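You operate a simulated robot arm through the tools that you are given. There is no shell and no other tool. Be economical: measure what you need, move in short steps, check, and stop when the job is done.

The job below is to be done with a simulated robot arm. You get a single attempt, and the scene is never put back.

TASK
Glue both plugs of the red cable in the blue cradle, one shot each.
Fine: set the timer as the fitting sheet says; end with the nozzle over the cup and the dispenser off.

Only the result counts: the job must be done as asked and must still hold three seconds after the hand-in. Knocking over, shifting, dropping, spilling or breaking anything else fails it. Flat cloth is picked up by pressing the open fingertips on it (5 to 10 N) and closing them slowly along it; thin cloth reads only 2 to 8 mm in the jaws.

THE ROBOT
A 6-joint arm with a two-finger parallel gripper, fixed in place. Base frame: the origin is at the foot of the arm, x ahead of it, y to its left, z up; the work surface is at about z = 0.76. Readings come in m, degrees, newtons and seconds.
With the tool pointing down near the work surface it reaches from about 0.16 to 0.74 m from the base axis. Its first joint turns from -166.0 to 166.0 degrees. Payload 3.91 kg.
The TCP is the grasp point between the finger pads, 0.03 m short of the fingertips. In the tool frame z runs along the fingers and y along their closing line. Largest opening 0.11 m; finger width 0.02, thickness 0.01; the body of the gripper, 0.048 by 0.112 m, starts 0.055 m behind the TCP.
Orientation is told as [roll, pitch, yaw] about the base's x, y, z axes, in that order, counted from this pose: with the fingers straight down and closing along the base's y, the tool's x points along the base's -x, its y along +y and its z along -z.

THE INTERFACE
- The arm moves only by the tool arm_command. Its argument "commands" is one flat list of numbers, 7 for each row, row after row: the opening in per cent of the stroke, from 0 (shut) to 100 (fully open), then the shift along the tool's x, y, z in units of 300 mm (1.0 is 300 mm), then the turn, a rotation vector about the tool's x, y, z in units of 90 degrees (1.0 is 90 degrees). In form: [grip, tx, ty, tz, wx, wy, wz, grip, tx, ty, tz, wx, wy, wz, ...]. A call has 1 to 8 rows; each row is the pose to reach, as a shift and turn from the pose commanded when the call began, along the tool's axes at that moment. A call with a number of a shift or a turn outside -1 to 1 is refused whole. Rows are played at 5 a second. More than 0.05 m and 8.6 degrees between two rows, or a gripper value outside its range, and nothing of the call is played. A pose out of reach is approached as far as the arm can. The call stops where the force on the tool passes 40 N (or 10 N more than at its start, if that is more) or the arm is blocked; 0.2 s more then pass. Each finger travels about 0.045 m/s and halts on what it meets, pressing with about 32 N; the grip force reading is that of the motor and also rises with nothing between the fingers. The clock runs only during rows and for 0.2 s after the last one: add rows that repeat a pose to give the fingers time. It gives the time, the measured TCP pose, the force on the tool (base axes), the opening and the grip force at its end, in the units of the frame above (readings bear some noise), with the torque about the TCP (base axes, N m) and any sound that the robot's microphone picked up.
- Cameras (640 x 400 px; columns grow to the right, rows downward): "scene" is fixed at [0.0563, -0.5022, 1.6186]; the picture's right is [0.73, -0.68, 0.00], its down [-0.43, -0.46, -0.78] and it looks along [0.53, 0.57, -0.63] (base axes); focal length 309 px, centre (320, 200). "wrist" rides on the gripper at [0.071, 0.022, -0.107] in the tool frame; the picture's right is [-0.29, 0.96, 0.00], its down [-0.76, -0.23, -0.61] and it looks along [-0.58, -0.18, 0.79] (tool axes); focal length 243 px, centre (320, 200). There is no depth. A picture from a camera that has moved, and an enlarged one, comes with that camera's place and axes in the base frame and with its lens. The place of the scene camera against the robot may be out by one fixed shift of up to 0.012 m in any direction.
- camera(camera): a new picture of that camera. No time passes.
- lift_body(by): slides the trunk up (or, below 0, down) by that many m; the arm rides with it, the base frame stays. It gives what a move gives, with no picture.
- inspect(camera, box): a new picture of the part [left, top, right, bottom] of that camera's present view, enlarged. No time passes.
- sign_off(): hands the job in; it is judged then, once.

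Work in short steps. Places have to be worked out from the pictures, the camera data and where the tool is seen: move nearer, look again, correct. Check each grasp and each placing, and mend what went wrong. You have 120 turns and 76 pictures in all, those below and enlarged ones among them. Open the gripper and draw the arm clear of the work before you hand the job in, unless the task says otherwise; then end with one line.

The tools are called after "Emit:" as name(argument=value, ...) on one line, values as JSON. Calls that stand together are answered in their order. arm_command: Moves the arm, as the interface text tells. Its arguments: {"type":"object","properties":{"commands":{"type":"array"}},"required":["commands"]} The other tools are called the same way: lift_body (by) slides the trunk up or down; camera (camera) takes a picture; inspect (camera, box) takes an enlarged picture of a part of a camera's view; sign_off () hands the job in.

At the start:

```text
t: 0.0
eef_pos: [0.2527, 0.2791, 1.2526]
tcp_rot: [0.0, 0.0, 0.0]
contact_force: [0.1, 0.6, 0.2]
ft_torque: [-0.01, 0.0, -0.02]
finger_gap: 0.1097
grasp_force: 0.0
trunk travel left (down, up): [-0.525, 0.065]
```

scene: 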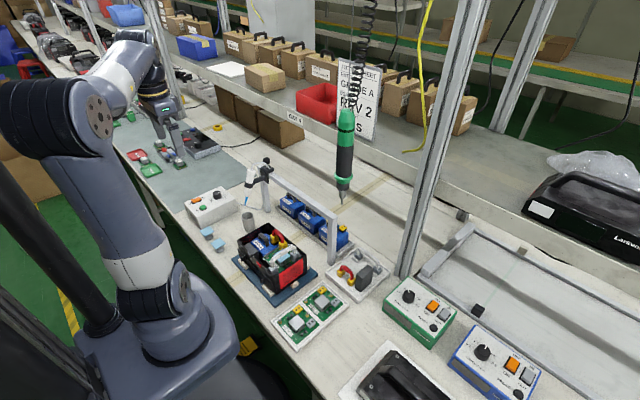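
wrist: 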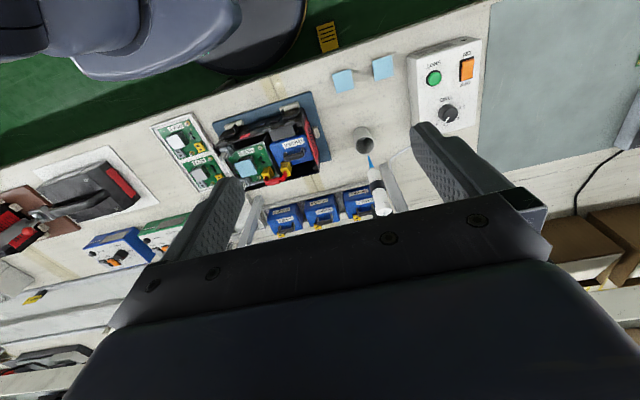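

I start by looking closer at the work area: the cradles, dispenser boxes, and sheet.

Emit:
inspect(camera="scene", box=[180, 150, 400, 290])

Emit:
inspect(camera="scene", box=[280, 20, 440, 140])

Emit:
inspect(camera="scene", box=[260, 240, 560, 400])

Emit:
inspect(camera="wrist", box=[320, 20, 500, 230])

```text
2.86 times, centred on (290, 220) of scene
camera zoom: at [0.0563, -0.5022, 1.6186], right [0.73, -0.68, 0.0], down [-0.43, -0.46, -0.78], along [0.53, 0.57, -0.63], focal length 883 px, centre (406, 143)
```

zoom: 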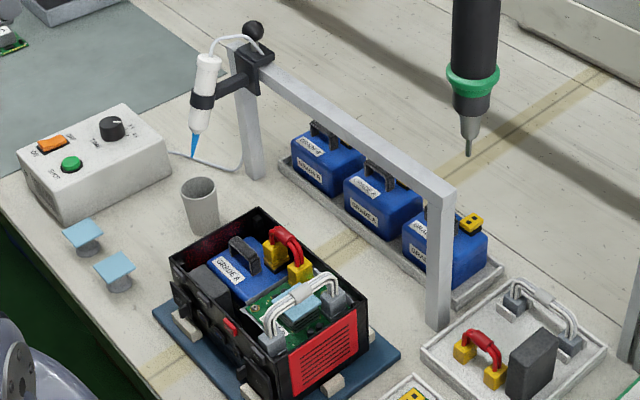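

```text
3.33 times, centred on (360, 80) of scene
camera zoom: at [0.0563, -0.5022, 1.6186], right [0.73, -0.68, 0.0], down [-0.43, -0.46, -0.78], along [0.53, 0.57, -0.63], focal length 1030 px, centre (187, 600)
```

zoom: 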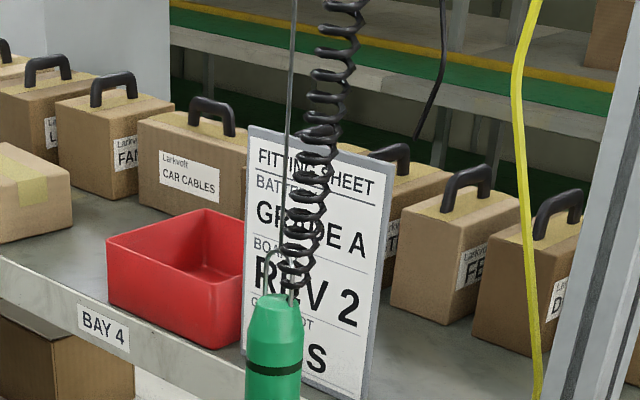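

```text
2.13 times, centred on (410, 320) of scene
camera zoom: at [0.0563, -0.5022, 1.6186], right [0.73, -0.68, 0.0], down [-0.43, -0.46, -0.78], along [0.53, 0.57, -0.63], focal length 659 px, centre (128, -56)
```

zoom: 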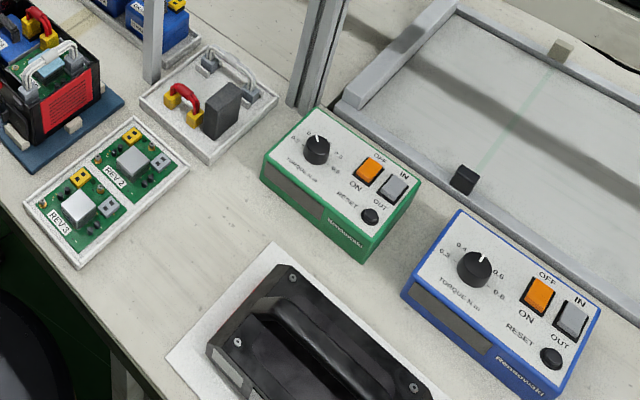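

```text
1.90 times, centred on (410, 125) of wrist
camera zoom: at [0.1809, 0.2995, 1.3601], right [0.29, 0.96, 0.0], down [0.76, -0.23, 0.61], along [0.58, -0.18, -0.79], focal length 462 px, centre (149, 343)
```

zoom: 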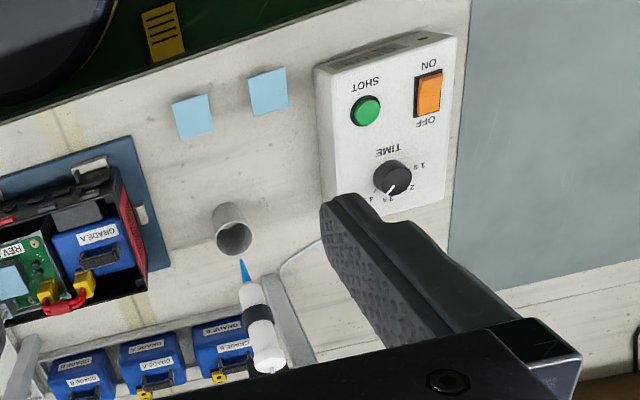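

The glue time on the sheet is hidden behind the screwdriver. I tilt the tool forward so the wrist camera can read it.

Emit:
arm_command(commands=[100, 0, 0, 0, 0, -0.08, 0, 100, 0, 0, 0, 0, -0.16, 0, 100, 0, 0, 0, 0, -0.24, 0, 100, 0, 0, 0, 0, -0.32, 0, 100, 0, 0, 0, 0, -0.4, 0])

Emit:
camera(camera="wrist")

```text
t: 1.2
eef_pos: [0.2519, 0.2792, 1.2523]
tcp_rot: [0.0, -36.0, 0.0]
contact_force: [0.0, 0.1, 0.7]
ft_torque: [0.03, 0.02, 0.0]
finger_gap: 0.1101
grasp_force: 0.1
trunk travel left (down, up): [-0.525, 0.065]
```

```text
69 pictures are left
camera wrist: at [0.1311, 0.2995, 1.2977], right [0.24, 0.96, 0.17], down [0.26, -0.23, 0.94], along [0.94, -0.18, -0.3], focal length 243 px, centre (320, 200)
```

wrist: 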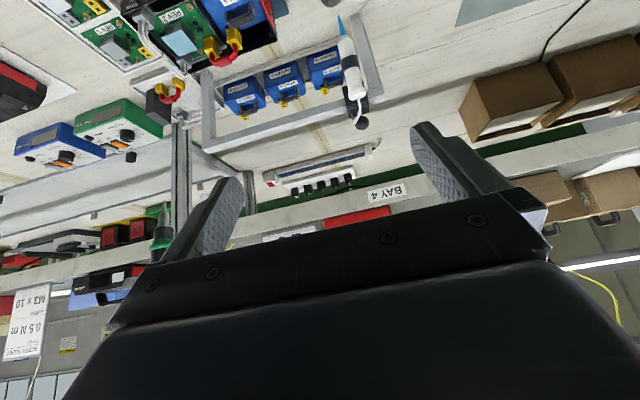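

The sheet is just beneath the gripper edge; I tilt about 30 degrees more.

Emit:
arm_command(commands=[100, 0, 0, 0, 0, -0.09, 0, 100, 0, 0, 0, 0, -0.18, 0, 100, 0, 0, 0, 0, -0.27, 0, 100, 0, 0, 0, 0, -0.36, 0])

Emit:
camera(camera="wrist")

```text
t: 2.2
eef_pos: [0.2518, 0.2791, 1.2534]
tcp_rot: [0.3, -68.5, -0.2]
contact_force: [-0.7, 0.4, 0.2]
ft_torque: [0.03, 0.02, 0.0]
finger_gap: 0.1102
grasp_force: 0.1
trunk travel left (down, up): [-0.525, 0.065]
```

```text
68 pictures are left
camera wrist: at [0.1264, 0.2995, 1.2262], right [0.11, 0.96, 0.27], down [-0.29, -0.23, 0.93], along [0.95, -0.18, 0.25], focal length 243 px, centre (320, 200)
```

wrist: 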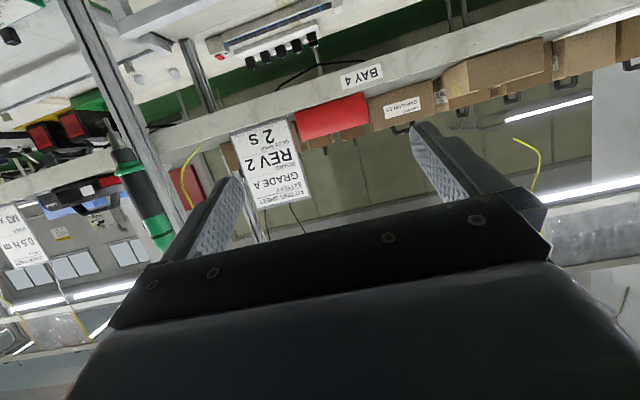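

The sheet seems to say "2 S"; I enlarge to be sure.

Emit:
inspect(camera="wrist", box=[220, 110, 320, 210])

```text
4.00 times, centred on (270, 160) of wrist
camera zoom: at [0.1264, 0.2995, 1.2262], right [0.11, 0.96, 0.27], down [-0.29, -0.23, 0.93], along [0.95, -0.18, 0.25], focal length 970 px, centre (520, 360)
```

zoom: 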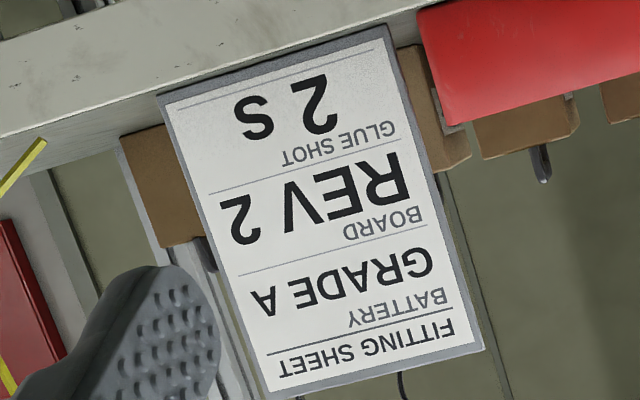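

Glue shot is 2 s. I turn the tool back to straight down.

Emit:
arm_command(commands=[100, 0, 0, 0, 0, 0.095, 0, 100, 0, 0, 0, 0, 0.19, 0, 100, 0, 0, 0, 0, 0.285, 0, 100, 0, 0, 0, 0, 0.38, 0, 100, 0, 0, 0, 0, 0.475, 0, 100, 0, 0, 0, 0, 0.57, 0, 100, 0, 0, 0, 0, 0.665, 0, 100, 0, 0, 0, 0, 0.76, 0])

```text
t: 4.0
eef_pos: [0.2526, 0.2778, 1.2517]
tcp_rot: [0.0, 0.0, 0.0]
contact_force: [0.2, -0.2, 0.2]
ft_torque: [0.01, 0.02, 0.03]
finger_gap: 0.1101
grasp_force: 0.1
trunk travel left (down, up): [-0.525, 0.065]
```

Now I move left and lower to look at the timer box.

Emit:
arm_command(commands=[50, 0, 0.133, 0.083, 0, 0, 0, 0, 0, 0.267, 0.167, 0, 0, 0, 0, 0, 0.4, 0.25, 0, 0, 0, 0, 0, 0.533, 0.333, 0, 0, 0, 0, 0, 0.667, 0.417, 0, 0, 0, 0, 0, 0.8, 0.5, 0, 0, 0, 0, 0, 0.8, 0.5, 0, 0, 0, 0, 0, 0.8, 0.5, 0, 0, 0])

Emit:
camera(camera="wrist")

```text
t: 5.8
eef_pos: [0.2521, 0.5185, 1.1012]
tcp_rot: [0.0, 0.1, 0.0]
contact_force: [0.9, -0.4, -0.7]
ft_torque: [0.01, 0.01, -0.01]
finger_gap: 0.0
grasp_force: 32.0
trunk travel left (down, up): [-0.525, 0.065]
```

```text
66 pictures are left
camera wrist: at [0.1806, 0.5397, 1.2094], right [0.29, 0.96, 0.0], down [0.76, -0.23, 0.61], along [0.58, -0.18, -0.79], focal length 243 px, centre (320, 200)
```

wrist: 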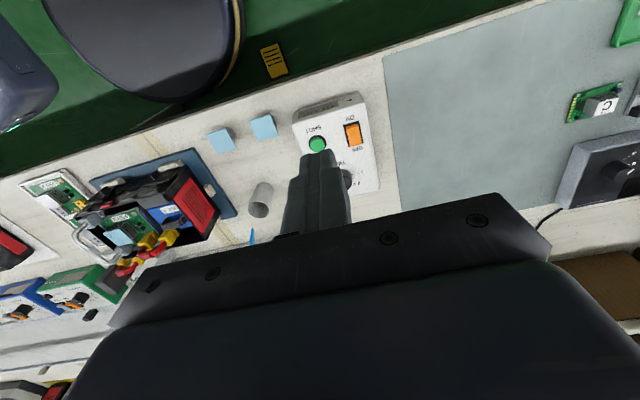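

Button, rocker and knob are found. I shift so that the fingers don't hide the knob, then zoom in.

Emit:
arm_command(commands=[0, -0.08, -0.12, 0, 0, 0, 0, 0, -0.16, -0.24, 0, 0, 0, 0])

Emit:
inspect(camera="wrist", box=[300, 40, 460, 140])

Emit:
inspect(camera="scene", box=[170, 170, 270, 245])

```text
t: 6.4
eef_pos: [0.3, 0.4455, 1.1028]
tcp_rot: [0.0, 0.0, 0.0]
contact_force: [0.1, -0.6, -0.5]
ft_torque: [0.03, 0.02, -0.01]
finger_gap: 0.0
grasp_force: 31.7
trunk travel left (down, up): [-0.525, 0.065]
```

```text
4.00 times, centred on (380, 90) of wrist
camera zoom: at [0.2291, 0.4662, 1.21], right [0.29, 0.96, 0.0], down [0.76, -0.23, 0.61], along [0.58, -0.18, -0.79], focal length 970 px, centre (80, 640)
```

zoom: 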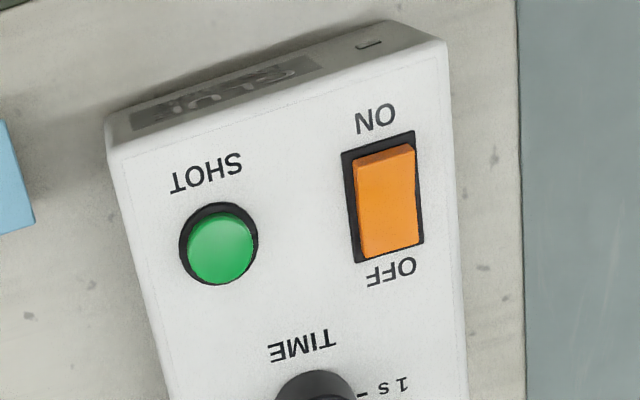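

```text
5.33 times, centred on (220, 208) of scene
camera zoom: at [0.0563, -0.5022, 1.6186], right [0.73, -0.68, 0.0], down [-0.43, -0.46, -0.78], along [0.53, 0.57, -0.63], focal length 1648 px, centre (853, 160)
```

zoom: 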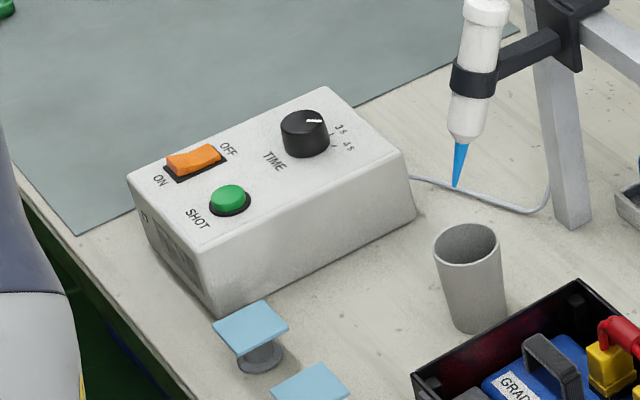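

Emit:
inspect(camera="scene", box=[192, 188, 218, 208])

Emit:
inspect(camera="wrist", box=[360, 110, 420, 150])

```text
16.00 times, centred on (205, 198) of scene
camera zoom: at [0.0563, -0.5022, 1.6186], right [0.73, -0.68, 0.0], down [-0.43, -0.46, -0.78], along [0.53, 0.57, -0.63], focal length 4943 px, centre (2160, 232)
```

zoom: 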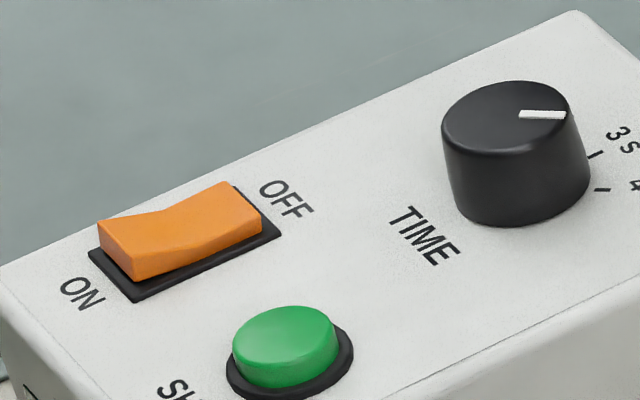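

```text
10.00 times, centred on (390, 130) of wrist
camera zoom: at [0.2291, 0.4662, 1.21], right [0.29, 0.96, 0.0], down [0.76, -0.23, 0.61], along [0.58, -0.18, -0.79], focal length 2426 px, centre (-380, 900)
```

zoom: 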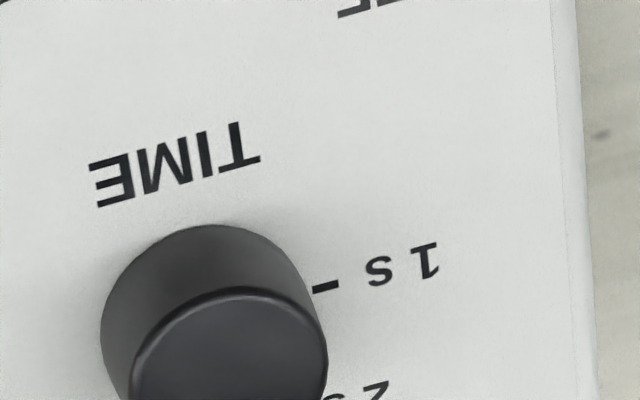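

The rocker is OFF now (its ON end stands up). I move ahead to see the knob scale clearly.

Emit:
arm_command(commands=[0, -0.12, 0, 0, 0, 0, 0, 0, -0.27, 0, 0, 0, 0, 0])

Emit:
inspect(camera="wrist", box=[320, 0, 480, 110])

```text
t: 7.0
eef_pos: [0.3818, 0.4466, 1.102]
tcp_rot: [-0.1, 0.0, -0.1]
contact_force: [0.4, -0.3, -0.8]
ft_torque: [0.02, 0.02, 0.01]
finger_gap: 0.0
grasp_force: 31.5
trunk travel left (down, up): [-0.525, 0.065]
```

```text
3.64 times, centred on (400, 55) of wrist
camera zoom: at [0.3108, 0.467, 1.2092], right [0.29, 0.96, 0.0], down [0.76, -0.23, 0.61], along [0.58, -0.18, -0.79], focal length 882 px, centre (29, 727)
```

zoom: 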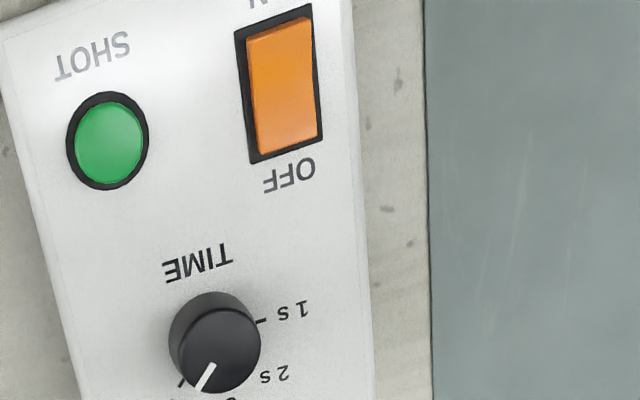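

Emit:
inspect(camera="wrist", box=[340, 72, 404, 112])

```text
10.00 times, centred on (372, 92) of wrist
camera zoom: at [0.3108, 0.467, 1.2092], right [0.29, 0.96, 0.0], down [0.76, -0.23, 0.61], along [0.58, -0.18, -0.79], focal length 2426 px, centre (-200, 1280)
```

zoom: 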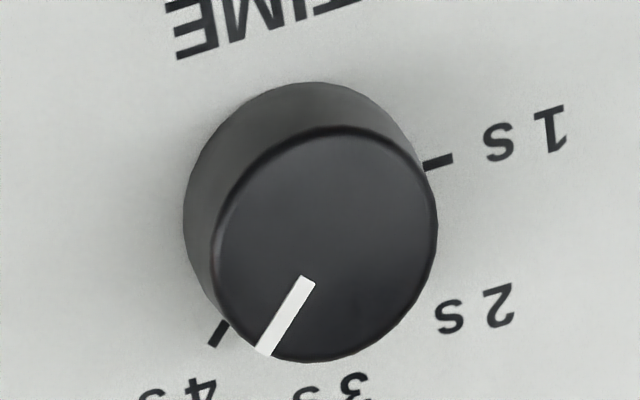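

Ticks come out at about 0/45/90/135 degrees; the pointer is on 4 s, and 2 s lies 90 degrees counter-clockwise from above. I go above the knob (0.4215, 0.511) with the tool pre-turned 45 degrees clockwise.

Emit:
arm_command(commands=[58, -0.02, 0.03, 0.08, 0, 0, 0.08, 58, -0.04, 0.06, 0.16, 0, 0, 0.16, 58, -0.06, 0.1, 0.24, 0, 0, 0.25, 58, -0.09, 0.15, 0.32, 0, 0, 0.33, 58, -0.12, 0.19, 0.4, 0, 0, 0.42, 58, -0.133, 0.215, 0.507, 0, 0, 0.5, 58, -0.133, 0.215, 0.507, 0, 0, 0.5])

Emit:
camera(camera="wrist")

Emit:
inspect(camera="scene", box=[170, 140, 290, 245])

```text
t: 8.6
eef_pos: [0.4212, 0.5114, 0.95]
tcp_rot: [0.0, 0.0, -45.1]
contact_force: [-0.5, -0.3, -0.2]
ft_torque: [-0.01, 0.02, 0.0]
finger_gap: 0.0638
grasp_force: 0.2
trunk travel left (down, up): [-0.525, 0.065]
```

```text
59 pictures are left
camera wrist: at [0.3867, 0.576, 1.0569], right [0.88, 0.47, 0.0], down [0.37, -0.7, 0.61], along [0.29, -0.54, -0.79], focal length 243 px, centre (320, 200)
```

wrist: 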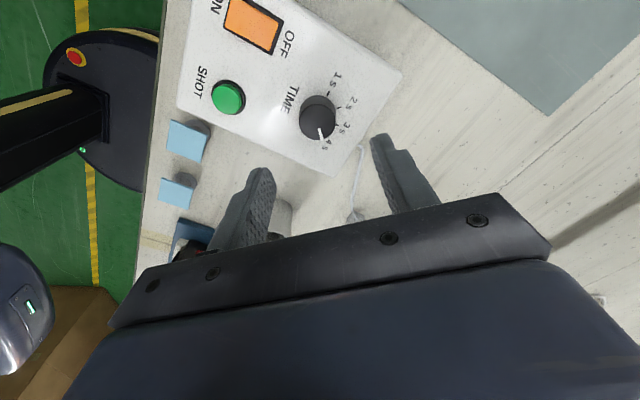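

```text
3.81 times, centred on (230, 192) of scene
camera zoom: at [0.0563, -0.5022, 1.6186], right [0.73, -0.68, 0.0], down [-0.43, -0.46, -0.78], along [0.53, 0.57, -0.63], focal length 1177 px, centre (663, 229)
```

zoom: 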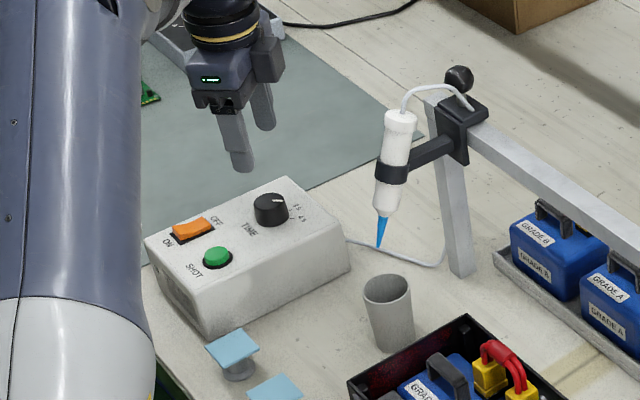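

Position over the knob looks right. I descend so the fingers straddle it, tips near z 0.835.

Emit:
arm_command(commands=[58, 0, 0, 0.1, 0, 0, 0, 58, 0, 0, 0.2, 0, 0, 0, 58, 0, 0, 0.283, 0, 0, 0])

Emit:
inspect(camera="wrist", box=[200, 60, 460, 230])

Emit:
inspect(camera="scene", box=[180, 150, 260, 220])

```text
t: 9.4
eef_pos: [0.4211, 0.5109, 0.8648]
tcp_rot: [0.0, 0.0, -45.1]
contact_force: [-0.8, 0.5, -0.2]
ft_torque: [-0.02, -0.02, -0.03]
finger_gap: 0.0637
grasp_force: 0.0
trunk travel left (down, up): [-0.525, 0.065]
```

```text
2.35 times, centred on (330, 145) of wrist
camera zoom: at [0.3869, 0.5761, 0.9725], right [0.88, 0.47, 0.0], down [0.37, -0.7, 0.61], along [0.29, -0.54, -0.79], focal length 571 px, centre (296, 329)
```

zoom: 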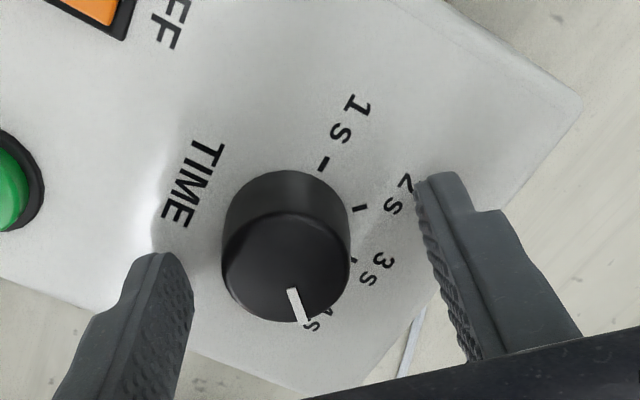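

```text
5.71 times, centred on (220, 185) of scene
camera zoom: at [0.0563, -0.5022, 1.6186], right [0.73, -0.68, 0.0], down [-0.43, -0.46, -0.78], along [0.53, 0.57, -0.63], focal length 1765 px, centre (891, 286)
```

zoom: 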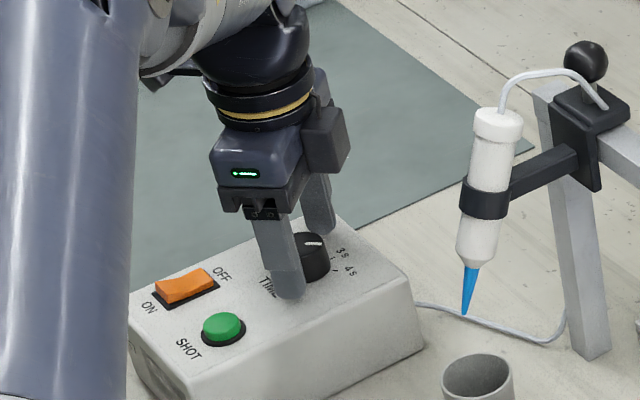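

The fingers straddle the knob, the pointer is confirmed at about 135 degrees (4 s). I close on the knob.

Emit:
arm_command(commands=[45, 0, 0, 0, 0, 0, 0, 32, 0, 0, 0, 0, 0, 0, 25, 0, 0, 0, 0, 0, 0, 25, 0, 0, 0, 0, 0, 0])

Emit:
inspect(camera="wrist", box=[200, 60, 460, 230])

```text
t: 10.4
eef_pos: [0.42, 0.5097, 0.8649]
tcp_rot: [-0.3, 0.1, -45.0]
contact_force: [-10.6, -10.6, -0.3]
ft_torque: [-0.46, 0.53, 0.03]
finger_gap: 0.033
grasp_force: 45.0
trunk travel left (down, up): [-0.525, 0.065]
```

```text
2.35 times, centred on (330, 145) of wrist
camera zoom: at [0.3856, 0.5748, 0.9727], right [0.88, 0.47, 0.0], down [0.38, -0.7, 0.61], along [0.28, -0.54, -0.79], focal length 571 px, centre (296, 329)
```

zoom: 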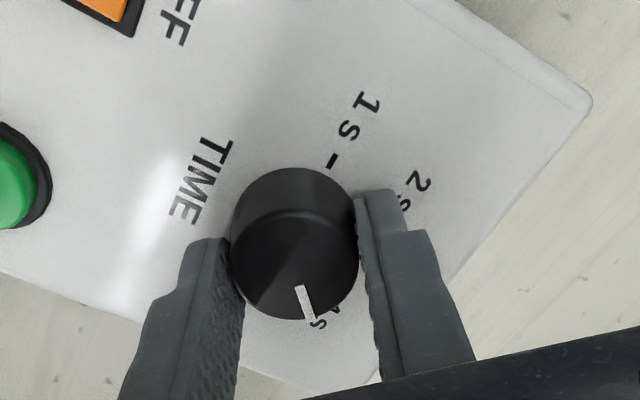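

Gripped (33 mm), with a 15 N side load: the knob centre is about 1.8 mm toward (-x,-y). I re-centre.

Emit:
arm_command(commands=[25, 0, -0.006, 0, 0, 0, 0, 25, 0, -0.006, 0, 0, 0, 0])

```text
t: 11.0
eef_pos: [0.4214, 0.5103, 0.8651]
tcp_rot: [0.0, 0.0, -45.0]
contact_force: [-4.8, -6.4, -5.9]
ft_torque: [-0.19, -0.1, 0.01]
finger_gap: 0.0329
grasp_force: 44.9
trunk travel left (down, up): [-0.525, 0.065]
```

Side load has fallen. I turn the first 45 degrees.

Emit:
arm_command(commands=[25, 0, 0, 0, 0, 0, -0.083, 25, 0, 0, 0, 0, 0, -0.167, 25, 0, 0, 0, 0, 0, -0.25, 25, 0, 0, 0, 0, 0, -0.333, 25, 0, 0, 0, 0, 0, -0.417, 25, 0, 0, 0, 0, 0, -0.5])

Emit:
inspect(camera="wrist", box=[200, 60, 460, 230])

```text
t: 12.4
eef_pos: [0.4199, 0.5113, 0.8644]
tcp_rot: [0.0, 0.0, 0.1]
contact_force: [3.0, 2.8, -8.8]
ft_torque: [0.29, -0.12, 0.01]
finger_gap: 0.0326
grasp_force: 44.8
trunk travel left (down, up): [-0.525, 0.065]
```

```text
2.35 times, centred on (330, 145) of wrist
camera zoom: at [0.3495, 0.5313, 0.9728], right [0.29, 0.96, 0.0], down [0.76, -0.23, 0.61], along [0.58, -0.18, -0.79], focal length 571 px, centre (296, 329)
```

zoom: 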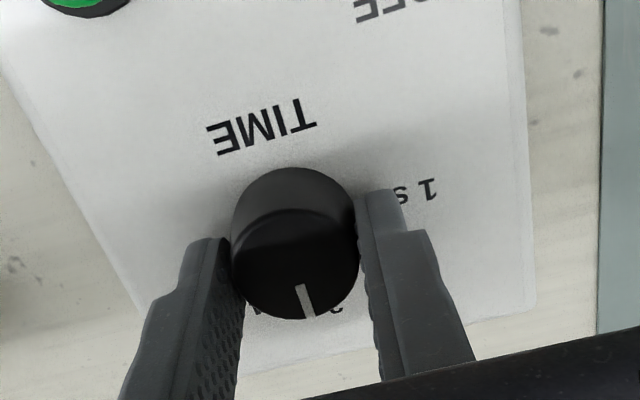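

The knob follows with no slip (pointer now about 3 s). I turn the other 45 degrees.

Emit:
arm_command(commands=[25, 0, 0, 0, 0, 0, -0.083, 25, 0, 0, 0, 0, 0, -0.167, 25, 0, 0, 0, 0, 0, -0.25, 25, 0, 0, 0, 0, 0, -0.333, 25, 0, 0, 0, 0, 0, -0.417, 25, 0, 0, 0, 0, 0, -0.5, 25, 0, 0, 0, 0, 0, -0.5])

Emit:
inspect(camera="wrist", box=[200, 60, 460, 230])

```text
t: 14.0
eef_pos: [0.4201, 0.5122, 0.8655]
tcp_rot: [0.0, 0.0, 45.1]
contact_force: [5.4, 15.5, -7.0]
ft_torque: [0.68, -0.29, -0.03]
finger_gap: 0.033
grasp_force: 44.4
trunk travel left (down, up): [-0.525, 0.065]
```

```text
2.35 times, centred on (330, 145) of wrist
camera zoom: at [0.3548, 0.4758, 0.9729], right [-0.47, 0.88, 0.0], down [0.7, 0.38, 0.61], along [0.54, 0.29, -0.79], focal length 571 px, centre (296, 329)
```

zoom: 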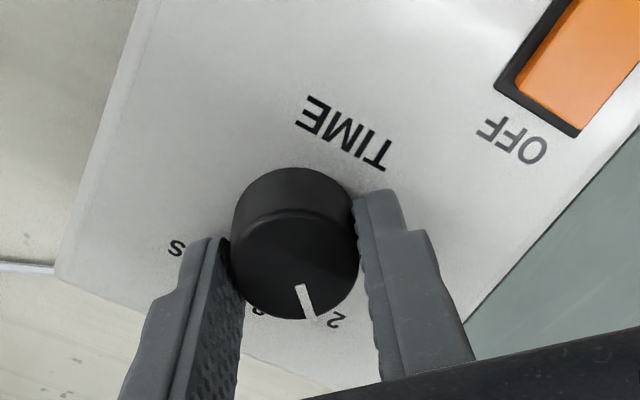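

The pointer now faces the 2 s mark. I open and rise to check.

Emit:
arm_command(commands=[35, 0, 0, 0, 0, 0, 0, 50, 0, 0, 0, 0, 0, 0, 58, 0, 0, 0, 0, 0, 0, 58, 0, 0, -0.1, 0, 0, 0, 58, 0, 0, -0.2, 0, 0, 0])

Emit:
inspect(camera="wrist", box=[240, 60, 400, 160])

```text
t: 15.2
eef_pos: [0.4194, 0.5102, 0.9252]
tcp_rot: [0.0, 0.0, 44.9]
contact_force: [0.6, -0.2, 0.4]
ft_torque: [0.0, -0.03, -0.01]
finger_gap: 0.0639
grasp_force: 0.0
trunk travel left (down, up): [-0.525, 0.065]
```

```text
4.00 times, centred on (320, 110) of wrist
camera zoom: at [0.3539, 0.4739, 1.033], right [-0.47, 0.88, 0.0], down [0.7, 0.37, 0.61], along [0.54, 0.29, -0.79], focal length 970 px, centre (320, 560)
```

zoom: 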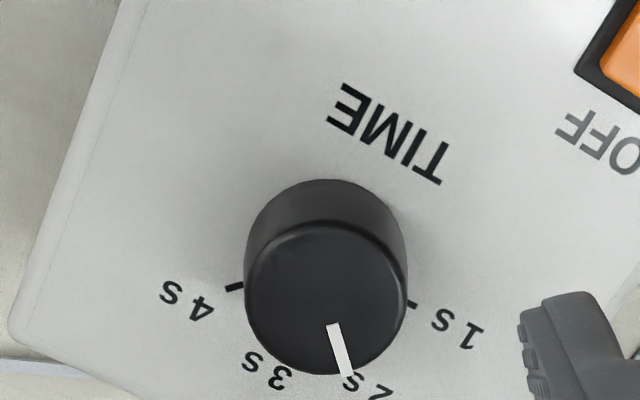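

Pointer reads 46 degrees, i.e. on 2 s. Now I move, closed and straight, above the ON end of the rocker (0.332, 0.551).

Emit:
arm_command(commands=[40, 0.02, 0.05, 0, 0, 0, 0.083, 20, 0.04, 0.1, 0, 0, 0, 0.167, 0, 0.055, 0.15, 0, 0, 0, 0.25, 0, 0.07, 0.2, 0, 0, 0, 0.333, 0, 0.09, 0.25, 0, 0, 0, 0.417, 0, 0.11, 0.302, 0, 0, 0, 0.5, 0, 0.11, 0.302, 0, 0, 0, 0.5])

Emit:
inspect(camera="scene", box=[180, 150, 260, 220])

Emit:
inspect(camera="wrist", box=[240, 60, 400, 220])

```text
t: 16.8
eef_pos: [0.3326, 0.5503, 0.9257]
tcp_rot: [0.0, 0.0, -0.1]
contact_force: [0.1, -0.8, -0.3]
ft_torque: [0.01, 0.02, 0.0]
finger_gap: 0.0
grasp_force: 32.0
trunk travel left (down, up): [-0.525, 0.065]
```

```text
5.71 times, centred on (220, 185) of scene
camera zoom: at [0.0563, -0.5022, 1.6186], right [0.73, -0.68, 0.0], down [-0.43, -0.46, -0.78], along [0.53, 0.57, -0.63], focal length 1765 px, centre (891, 286)
```

zoom: 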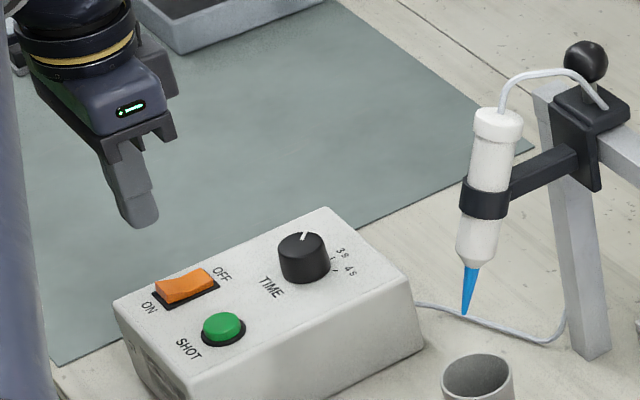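

```text
2.50 times, centred on (320, 140) of wrist
camera zoom: at [0.2613, 0.5716, 1.0339], right [0.29, 0.96, 0.0], down [0.76, -0.23, 0.61], along [0.58, -0.18, -0.79], focal length 606 px, centre (320, 350)
```

zoom: 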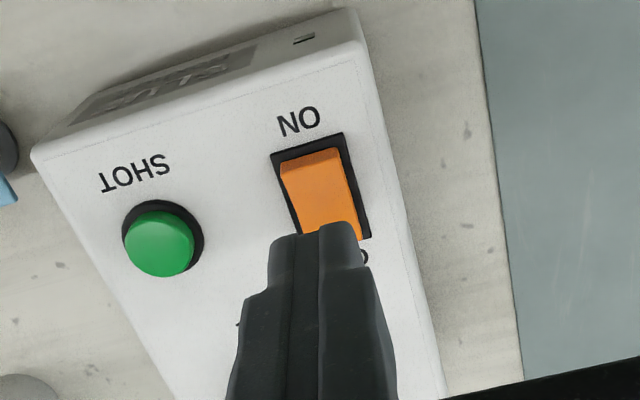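

Rocker ON end is at about (0.3275, 0.547), z 0.843. I press down on it slowly.

Emit:
arm_command(commands=[0, 0, -0.011, 0.08, 0, 0, 0, 0, 0, -0.011, 0.15, 0, 0, 0, 0, 0, -0.011, 0.165, 0, 0, 0, 0, 0, -0.011, 0.178, 0, 0, 0, 0, 0, -0.011, 0.19, 0, 0, 0, 0, 0, -0.011, 0.2, 0, 0, 0, 0, 0, -0.011, 0.21, 0, 0, 0])

Emit:
inspect(camera="scene", box=[180, 170, 240, 220])

```text
t: 18.6
eef_pos: [0.3333, 0.5494, 0.8687]
tcp_rot: [0.5, -0.3, 0.1]
contact_force: [-4.4, -5.8, 16.3]
ft_torque: [-0.23, -0.03, -0.03]
finger_gap: 0.0
grasp_force: 31.8
trunk travel left (down, up): [-0.525, 0.065]
stopped in row 7: the force on the tool passed its limit at 41 N (the readings are from after the stop); the commanded pose is now the measured one
```

```text
8.00 times, centred on (210, 195) of scene
camera zoom: at [0.0563, -0.5022, 1.6186], right [0.73, -0.68, 0.0], down [-0.43, -0.46, -0.78], along [0.53, 0.57, -0.63], focal length 2472 px, centre (1200, 240)
```

zoom: 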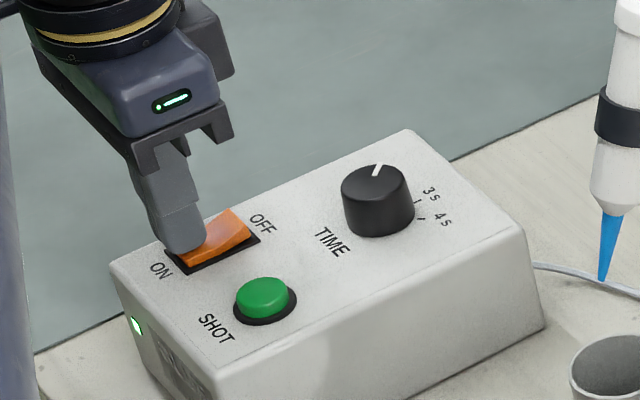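

The rocker is ON (green lamp lit). I lift and move back to view the gantry and the cradle.

Emit:
arm_command(commands=[0, 0, 0, -0.15, 0, 0, 0, 0, 0, -0.02, -0.3, 0, 0, 0, 0, 0.04, -0.12, -0.42, 0, 0, 0, 0, 0.08, -0.24, -0.5, 0, 0, 0, 0, 0.12, -0.36, -0.58, 0, 0, 0, 0, 0.16, -0.48, -0.66, 0, 0, 0, 0, 0.2, -0.6, -0.74, 0, 0, 0, 0, 0.2, -0.7, -0.83, 0, 0, 0])

Emit:
camera(camera="wrist")

```text
t: 20.4
eef_pos: [0.2719, 0.3364, 1.115]
tcp_rot: [0.3, -0.1, -0.1]
contact_force: [-0.3, -0.4, 0.4]
ft_torque: [0.0, 0.02, 0.01]
finger_gap: 0.0002
grasp_force: 32.4
trunk travel left (down, up): [-0.525, 0.065]
```

```text
48 pictures are left
camera wrist: at [0.2008, 0.3575, 1.2208], right [0.29, 0.96, 0.01], down [0.76, -0.23, 0.61], along [0.58, -0.17, -0.79], focal length 243 px, centre (320, 200)
```

wrist: 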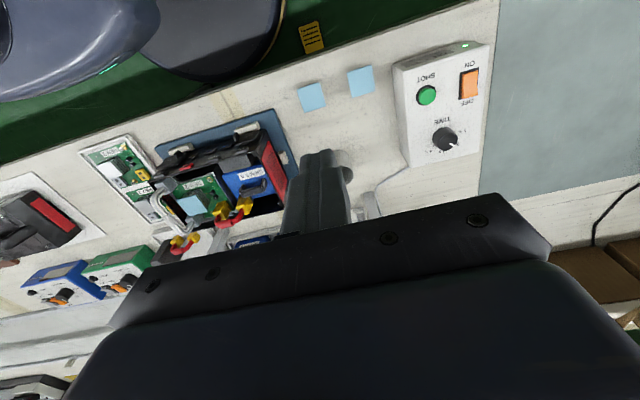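

I move ahead to get the syringe and plugs in the clear upper part of the picture.

Emit:
arm_command(commands=[0, -0.12, -0.02, -0.05, 0, 0, 0, 0, -0.24, -0.05, -0.1, 0, 0, 0, 0, -0.36, -0.1, -0.15, 0, 0, 0, 0, -0.46, -0.17, -0.2, 0, 0, 0])

Emit:
camera(camera="wrist")

```text
t: 21.4
eef_pos: [0.4112, 0.2864, 1.1736]
tcp_rot: [0.3, -0.2, 0.1]
contact_force: [-0.5, -0.8, 0.2]
ft_torque: [-0.03, -0.03, -0.01]
finger_gap: 0.0002
grasp_force: 32.4
trunk travel left (down, up): [-0.525, 0.065]
```

```text
47 pictures are left
camera wrist: at [0.339, 0.3057, 1.2808], right [0.29, 0.96, 0.01], down [0.76, -0.23, 0.61], along [0.58, -0.17, -0.79], focal length 243 px, centre (320, 200)
```

wrist: 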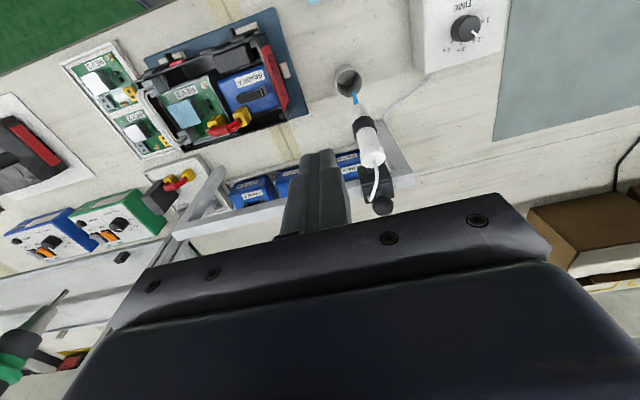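

Good view. I zoom in on the nozzle/cup and on the plugs.

Emit:
inspect(camera="wrist", box=[180, 50, 300, 150])

Emit:
inspect(camera="wrist", box=[310, 50, 430, 220])

Emit:
inspect(camera="scene", box=[230, 190, 330, 300])

```text
4.00 times, centred on (240, 100) of wrist
camera zoom: at [0.339, 0.3057, 1.2808], right [0.29, 0.96, 0.01], down [0.76, -0.23, 0.61], along [0.58, -0.17, -0.79], focal length 970 px, centre (640, 600)
```

zoom: 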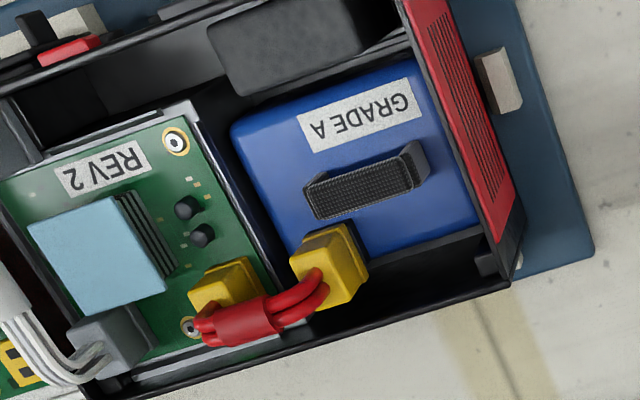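

```text
2.35 times, centred on (370, 135) of wrist
camera zoom: at [0.339, 0.3057, 1.2808], right [0.29, 0.96, 0.01], down [0.76, -0.23, 0.61], along [0.58, -0.17, -0.79], focal length 571 px, centre (202, 353)
```

zoom: 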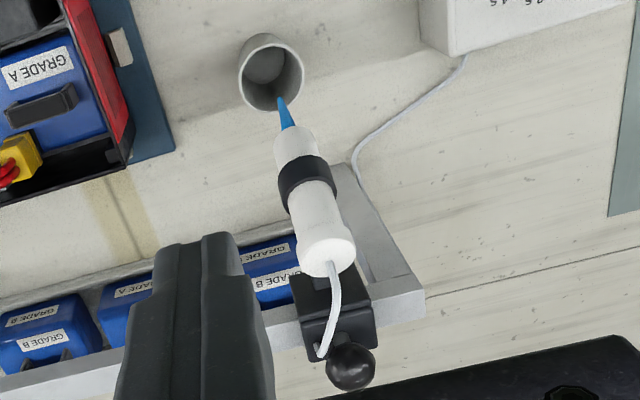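

```text
3.64 times, centred on (280, 245) of scene
camera zoom: at [0.0563, -0.5022, 1.6186], right [0.73, -0.68, 0.0], down [-0.43, -0.46, -0.78], along [0.53, 0.57, -0.63], focal length 1123 px, centre (466, 36)
```

zoom: 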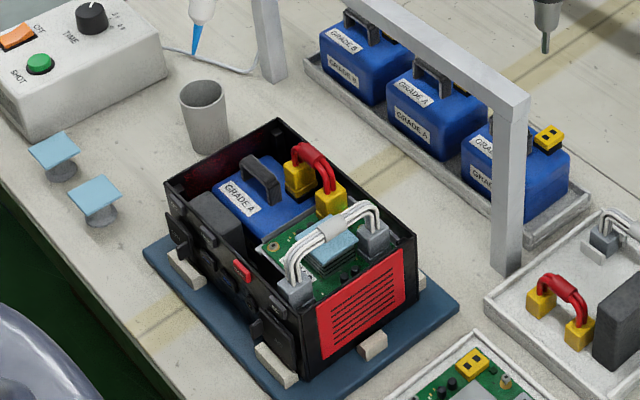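

Nozzle tip comes out near (0.445, 0.329, 0.884), plugs near x 0.43, y 0.143 and 0.092. To verify this I tilt the wrist so the camera looks straight down over both.

Emit:
arm_command(commands=[0, -0.04, -0.05, 0, 0, 0.08, 0, 0, -0.08, -0.1, 0, 0, 0.16, 0, 0, -0.12, -0.15, 0, 0, 0.24, 0, 0, -0.16, -0.2, 0, 0, 0.32, 0, 0, -0.2, -0.253, 0, 0, 0.4, 0])

Emit:
camera(camera="wrist")

```text
t: 22.6
eef_pos: [0.4452, 0.207, 1.1399]
tcp_rot: [0.6, 35.5, 0.4]
contact_force: [0.0, -0.4, -0.2]
ft_torque: [0.03, -0.05, 0.01]
finger_gap: 0.0002
grasp_force: 31.5
out of reach, approached as far as the arm can: row 5
trunk travel left (down, up): [-0.525, 0.065]
```

```text
43 pictures are left
camera wrist: at [0.4502, 0.2269, 1.2686], right [0.24, 0.96, -0.16], down [0.97, -0.23, 0.05], along [0.01, -0.17, -0.99], focal length 243 px, centre (320, 200)
```

wrist: 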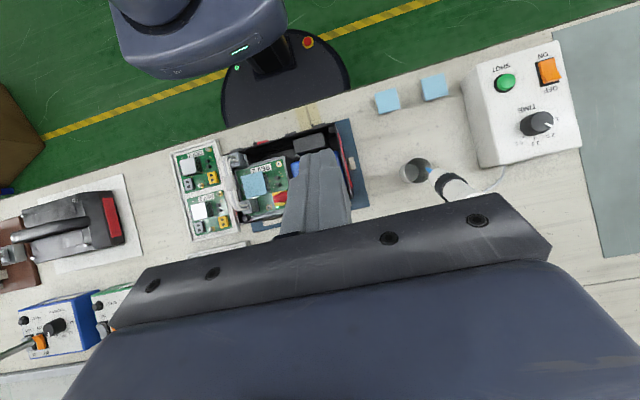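

The finger hides one plug; I shift 6 cm to +y.

Emit:
arm_command(commands=[0, 0, 0.1, 0, 0, 0, 0, 0, 0, 0.23, 0, 0, 0, 0])

Emit:
inspect(camera="wrist", box=[190, 130, 310, 230])

Emit:
inspect(camera="wrist", box=[330, 130, 450, 230])

```text
t: 23.2
eef_pos: [0.438, 0.2751, 1.1317]
tcp_rot: [0.5, 35.7, 0.3]
contact_force: [0.3, -0.7, -0.6]
ft_torque: [0.0, 0.03, -0.01]
finger_gap: 0.0
grasp_force: 32.2
out of reach, approached as far as the arm can: row 1, 2
trunk travel left (down, up): [-0.525, 0.065]
```

```text
4.00 times, centred on (250, 180) of wrist
camera zoom: at [0.4436, 0.2955, 1.2618], right [0.24, 0.96, -0.16], down [0.97, -0.23, 0.05], along [0.01, -0.17, -0.99], focal length 970 px, centre (600, 280)
```

zoom: 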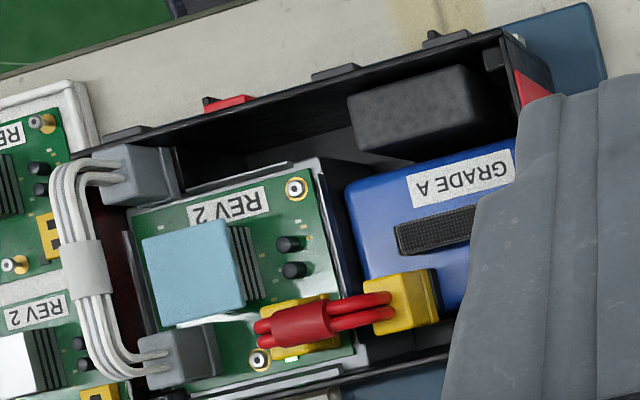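

```text
4.00 times, centred on (390, 180) of wrist
camera zoom: at [0.4436, 0.2955, 1.2618], right [0.24, 0.96, -0.16], down [0.97, -0.23, 0.05], along [0.01, -0.17, -0.99], focal length 970 px, centre (40, 280)
```

zoom: 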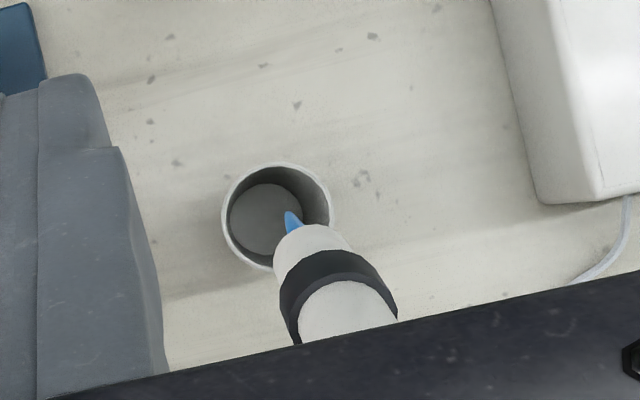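

Estimates: nozzle tip (0.4455, 0.329, 0.882), battery plug top (0.437, 0.137, 0.862), board plug top (0.4365, 0.081, 0.842), carriage ball (0.560, 0.330, 1.026). I look closely at the ball and hose.

Emit:
inspect(camera="scene", box=[235, 150, 285, 185])

```text
11.43 times, centred on (260, 168) of scene
camera zoom: at [0.0563, -0.5022, 1.6186], right [0.73, -0.68, 0.0], down [-0.43, -0.46, -0.78], along [0.53, 0.57, -0.63], focal length 3531 px, centre (1006, 571)
```

zoom: 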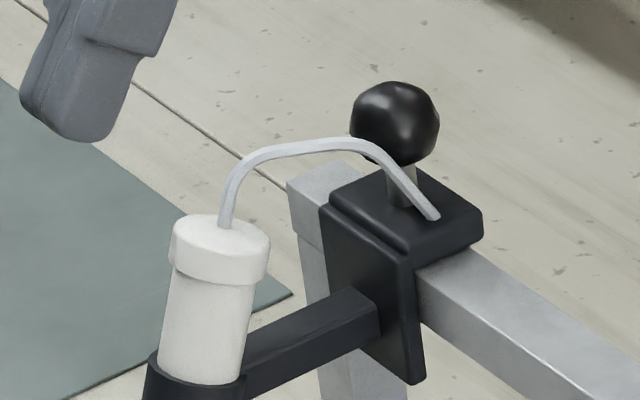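

The hose runs on the -x/-y side of the ball, so I will grip the ball with the closing line along (-x,+y). First I straighten the tool.

Emit:
arm_command(commands=[30, 0, 0, 0, 0, -0.08, 0, 30, 0, 0, 0, 0, -0.16, 0, 50, 0, 0, 0, 0, -0.24, 0, 50, 0, 0, 0, 0, -0.32, 0, 50, 0, 0, 0, 0, -0.4, 0])

```text
t: 24.4
eef_pos: [0.4391, 0.2744, 1.1336]
tcp_rot: [0.3, -0.3, -0.1]
contact_force: [0.4, 0.0, 0.2]
ft_torque: [0.0, -0.01, -0.01]
finger_gap: 0.0548
grasp_force: 0.1
trunk travel left (down, up): [-0.525, 0.065]
```

Emit:
arm_command(commands=[50, -0.07, 0.03, 0.0, 0, 0, -0.083, 50, -0.14, 0.06, 0.0, 0, 0, -0.167, 50, -0.21, 0.09, 0.0, 0, 0, -0.25, 50, -0.28, 0.12, 0.0, 0, 0, -0.333, 50, -0.34, 0.15, 0.0, 0, 0, -0.417, 50, -0.403, 0.185, 0.03, 0, 0, -0.5, 50, -0.403, 0.185, 0.08, 0, 0, -0.5])

Emit:
camera(camera="wrist")

Emit:
inspect(camera="scene", box=[225, 110, 305, 190])

```text
t: 26.0
eef_pos: [0.5606, 0.33, 1.1091]
tcp_rot: [0.1, -0.3, 45.0]
contact_force: [-1.1, 0.6, 0.0]
ft_torque: [-0.03, 0.01, -0.04]
finger_gap: 0.0553
grasp_force: 0.0
trunk travel left (down, up): [-0.525, 0.065]
```

```text
39 pictures are left
camera wrist: at [0.4944, 0.2932, 1.2164], right [-0.47, 0.88, 0.0], down [0.7, 0.37, 0.61], along [0.54, 0.29, -0.79], focal length 243 px, centre (320, 200)
```

wrist: 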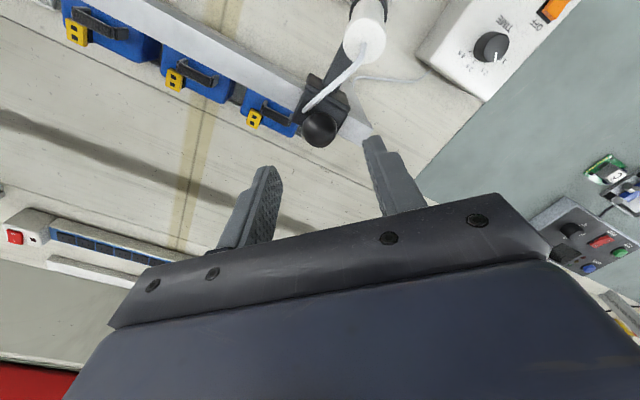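

```text
5.00 times, centred on (265, 150) of scene
camera zoom: at [0.0563, -0.5022, 1.6186], right [0.73, -0.68, 0.0], down [-0.43, -0.46, -0.78], along [0.53, 0.57, -0.63], focal length 1545 px, centre (595, 450)
```

zoom: 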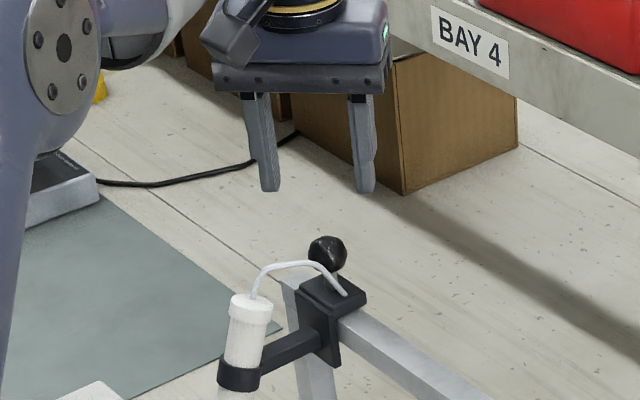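

The ball is confirmed at (0.560, 0.329, 1.026), right under the tool. I descend to straddle it.

Emit:
arm_command(commands=[50, 0, 0, 0.09, 0, 0, 0, 50, 0, 0, 0.17, 0, 0, 0, 50, 0, 0, 0.243, 0, 0, 0])

Emit:
inspect(camera="wrist", box=[220, 60, 440, 230])

Emit:
inspect(camera="scene", box=[235, 130, 295, 190])

```text
t: 26.8
eef_pos: [0.5606, 0.3314, 1.036]
tcp_rot: [0.1, -0.3, 45.0]
contact_force: [0.4, 0.2, 0.2]
ft_torque: [-0.02, -0.05, 0.03]
finger_gap: 0.055
grasp_force: 0.1
trunk travel left (down, up): [-0.525, 0.065]
```

```text
2.35 times, centred on (330, 145) of wrist
camera zoom: at [0.4946, 0.2933, 1.1432], right [-0.47, 0.88, 0.0], down [0.7, 0.37, 0.61], along [0.54, 0.29, -0.79], focal length 571 px, centre (296, 329)
```

zoom: 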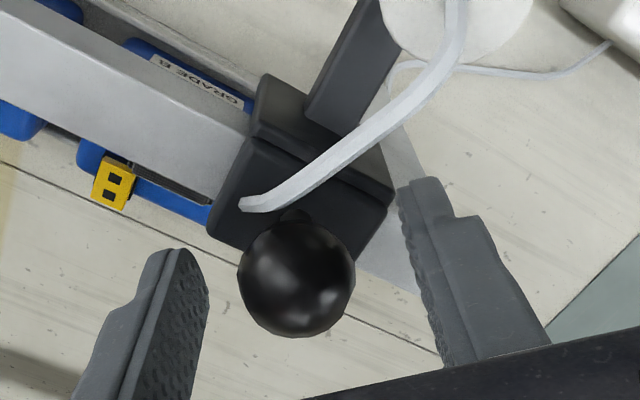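

```text
6.67 times, centred on (265, 160) of scene
camera zoom: at [0.0563, -0.5022, 1.6186], right [0.73, -0.68, 0.0], down [-0.43, -0.46, -0.78], along [0.53, 0.57, -0.63], focal length 2060 px, centre (687, 467)
```

zoom: 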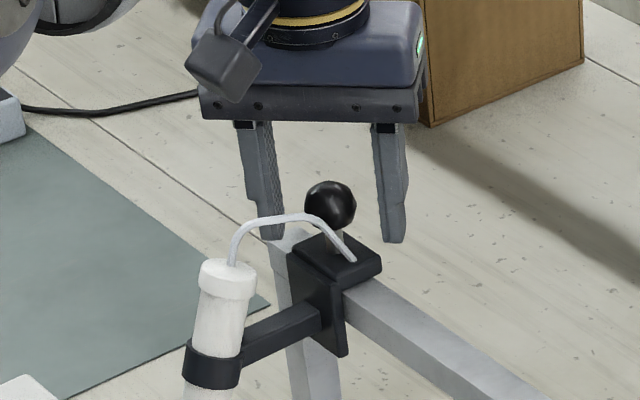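

The fingers straddle the ball, clear of the hose and block. I close on it.

Emit:
arm_command(commands=[40, 0, 0, 0, 0, 0, 0, 32, 0, 0, 0, 0, 0, 0, 25, 0, 0, 0, 0, 0, 0, 22, 0, 0, 0, 0, 0, 0, 22, 0, 0, 0, 0, 0, 0])

Emit:
inspect(camera="wrist", box=[220, 60, 440, 230])

```text
t: 28.0
eef_pos: [0.5609, 0.3305, 1.0359]
tcp_rot: [0.1, -0.3, 44.9]
contact_force: [-1.0, 0.8, -0.9]
ft_torque: [0.0, -0.05, -0.04]
finger_gap: 0.0281
grasp_force: 44.7
trunk travel left (down, up): [-0.525, 0.065]
```

```text
2.35 times, centred on (330, 145) of wrist
camera zoom: at [0.4945, 0.2934, 1.1431], right [-0.47, 0.88, 0.0], down [0.7, 0.37, 0.61], along [0.54, 0.29, -0.79], focal length 571 px, centre (296, 329)
```

zoom: 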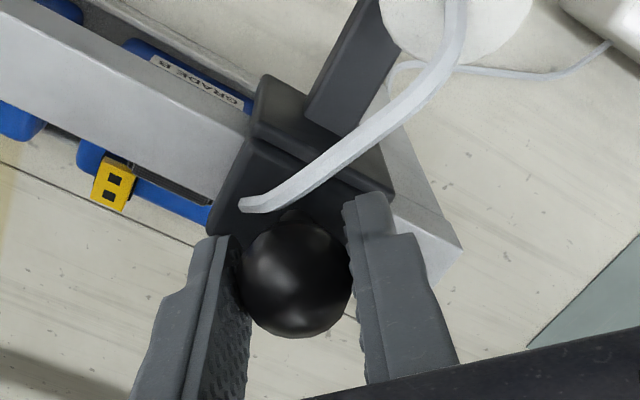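

Grip is well centred with no side load. I try a 20 mm slide along -y and check the force.

Emit:
arm_command(commands=[22, 0.0236, -0.0236, 0, 0, 0, 0, 22, 0.0471, -0.0471, 0, 0, 0, 0])

Emit:
inspect(camera="scene", box=[225, 120, 325, 220])

```text
t: 28.6
eef_pos: [0.5602, 0.3099, 1.0364]
tcp_rot: [0.1, -0.2, 45.1]
contact_force: [-3.0, 0.3, -1.2]
ft_torque: [0.34, -0.09, -0.01]
finger_gap: 0.028
grasp_force: 45.1
trunk travel left (down, up): [-0.525, 0.065]
```

```text
4.00 times, centred on (275, 170) of scene
camera zoom: at [0.0563, -0.5022, 1.6186], right [0.73, -0.68, 0.0], down [-0.43, -0.46, -0.78], along [0.53, 0.57, -0.63], focal length 1236 px, centre (500, 320)
```

zoom: 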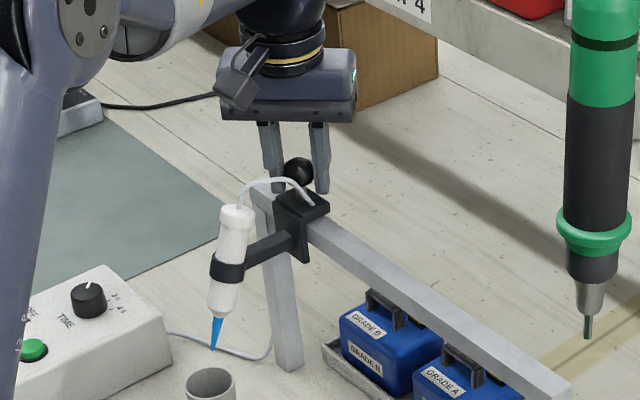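

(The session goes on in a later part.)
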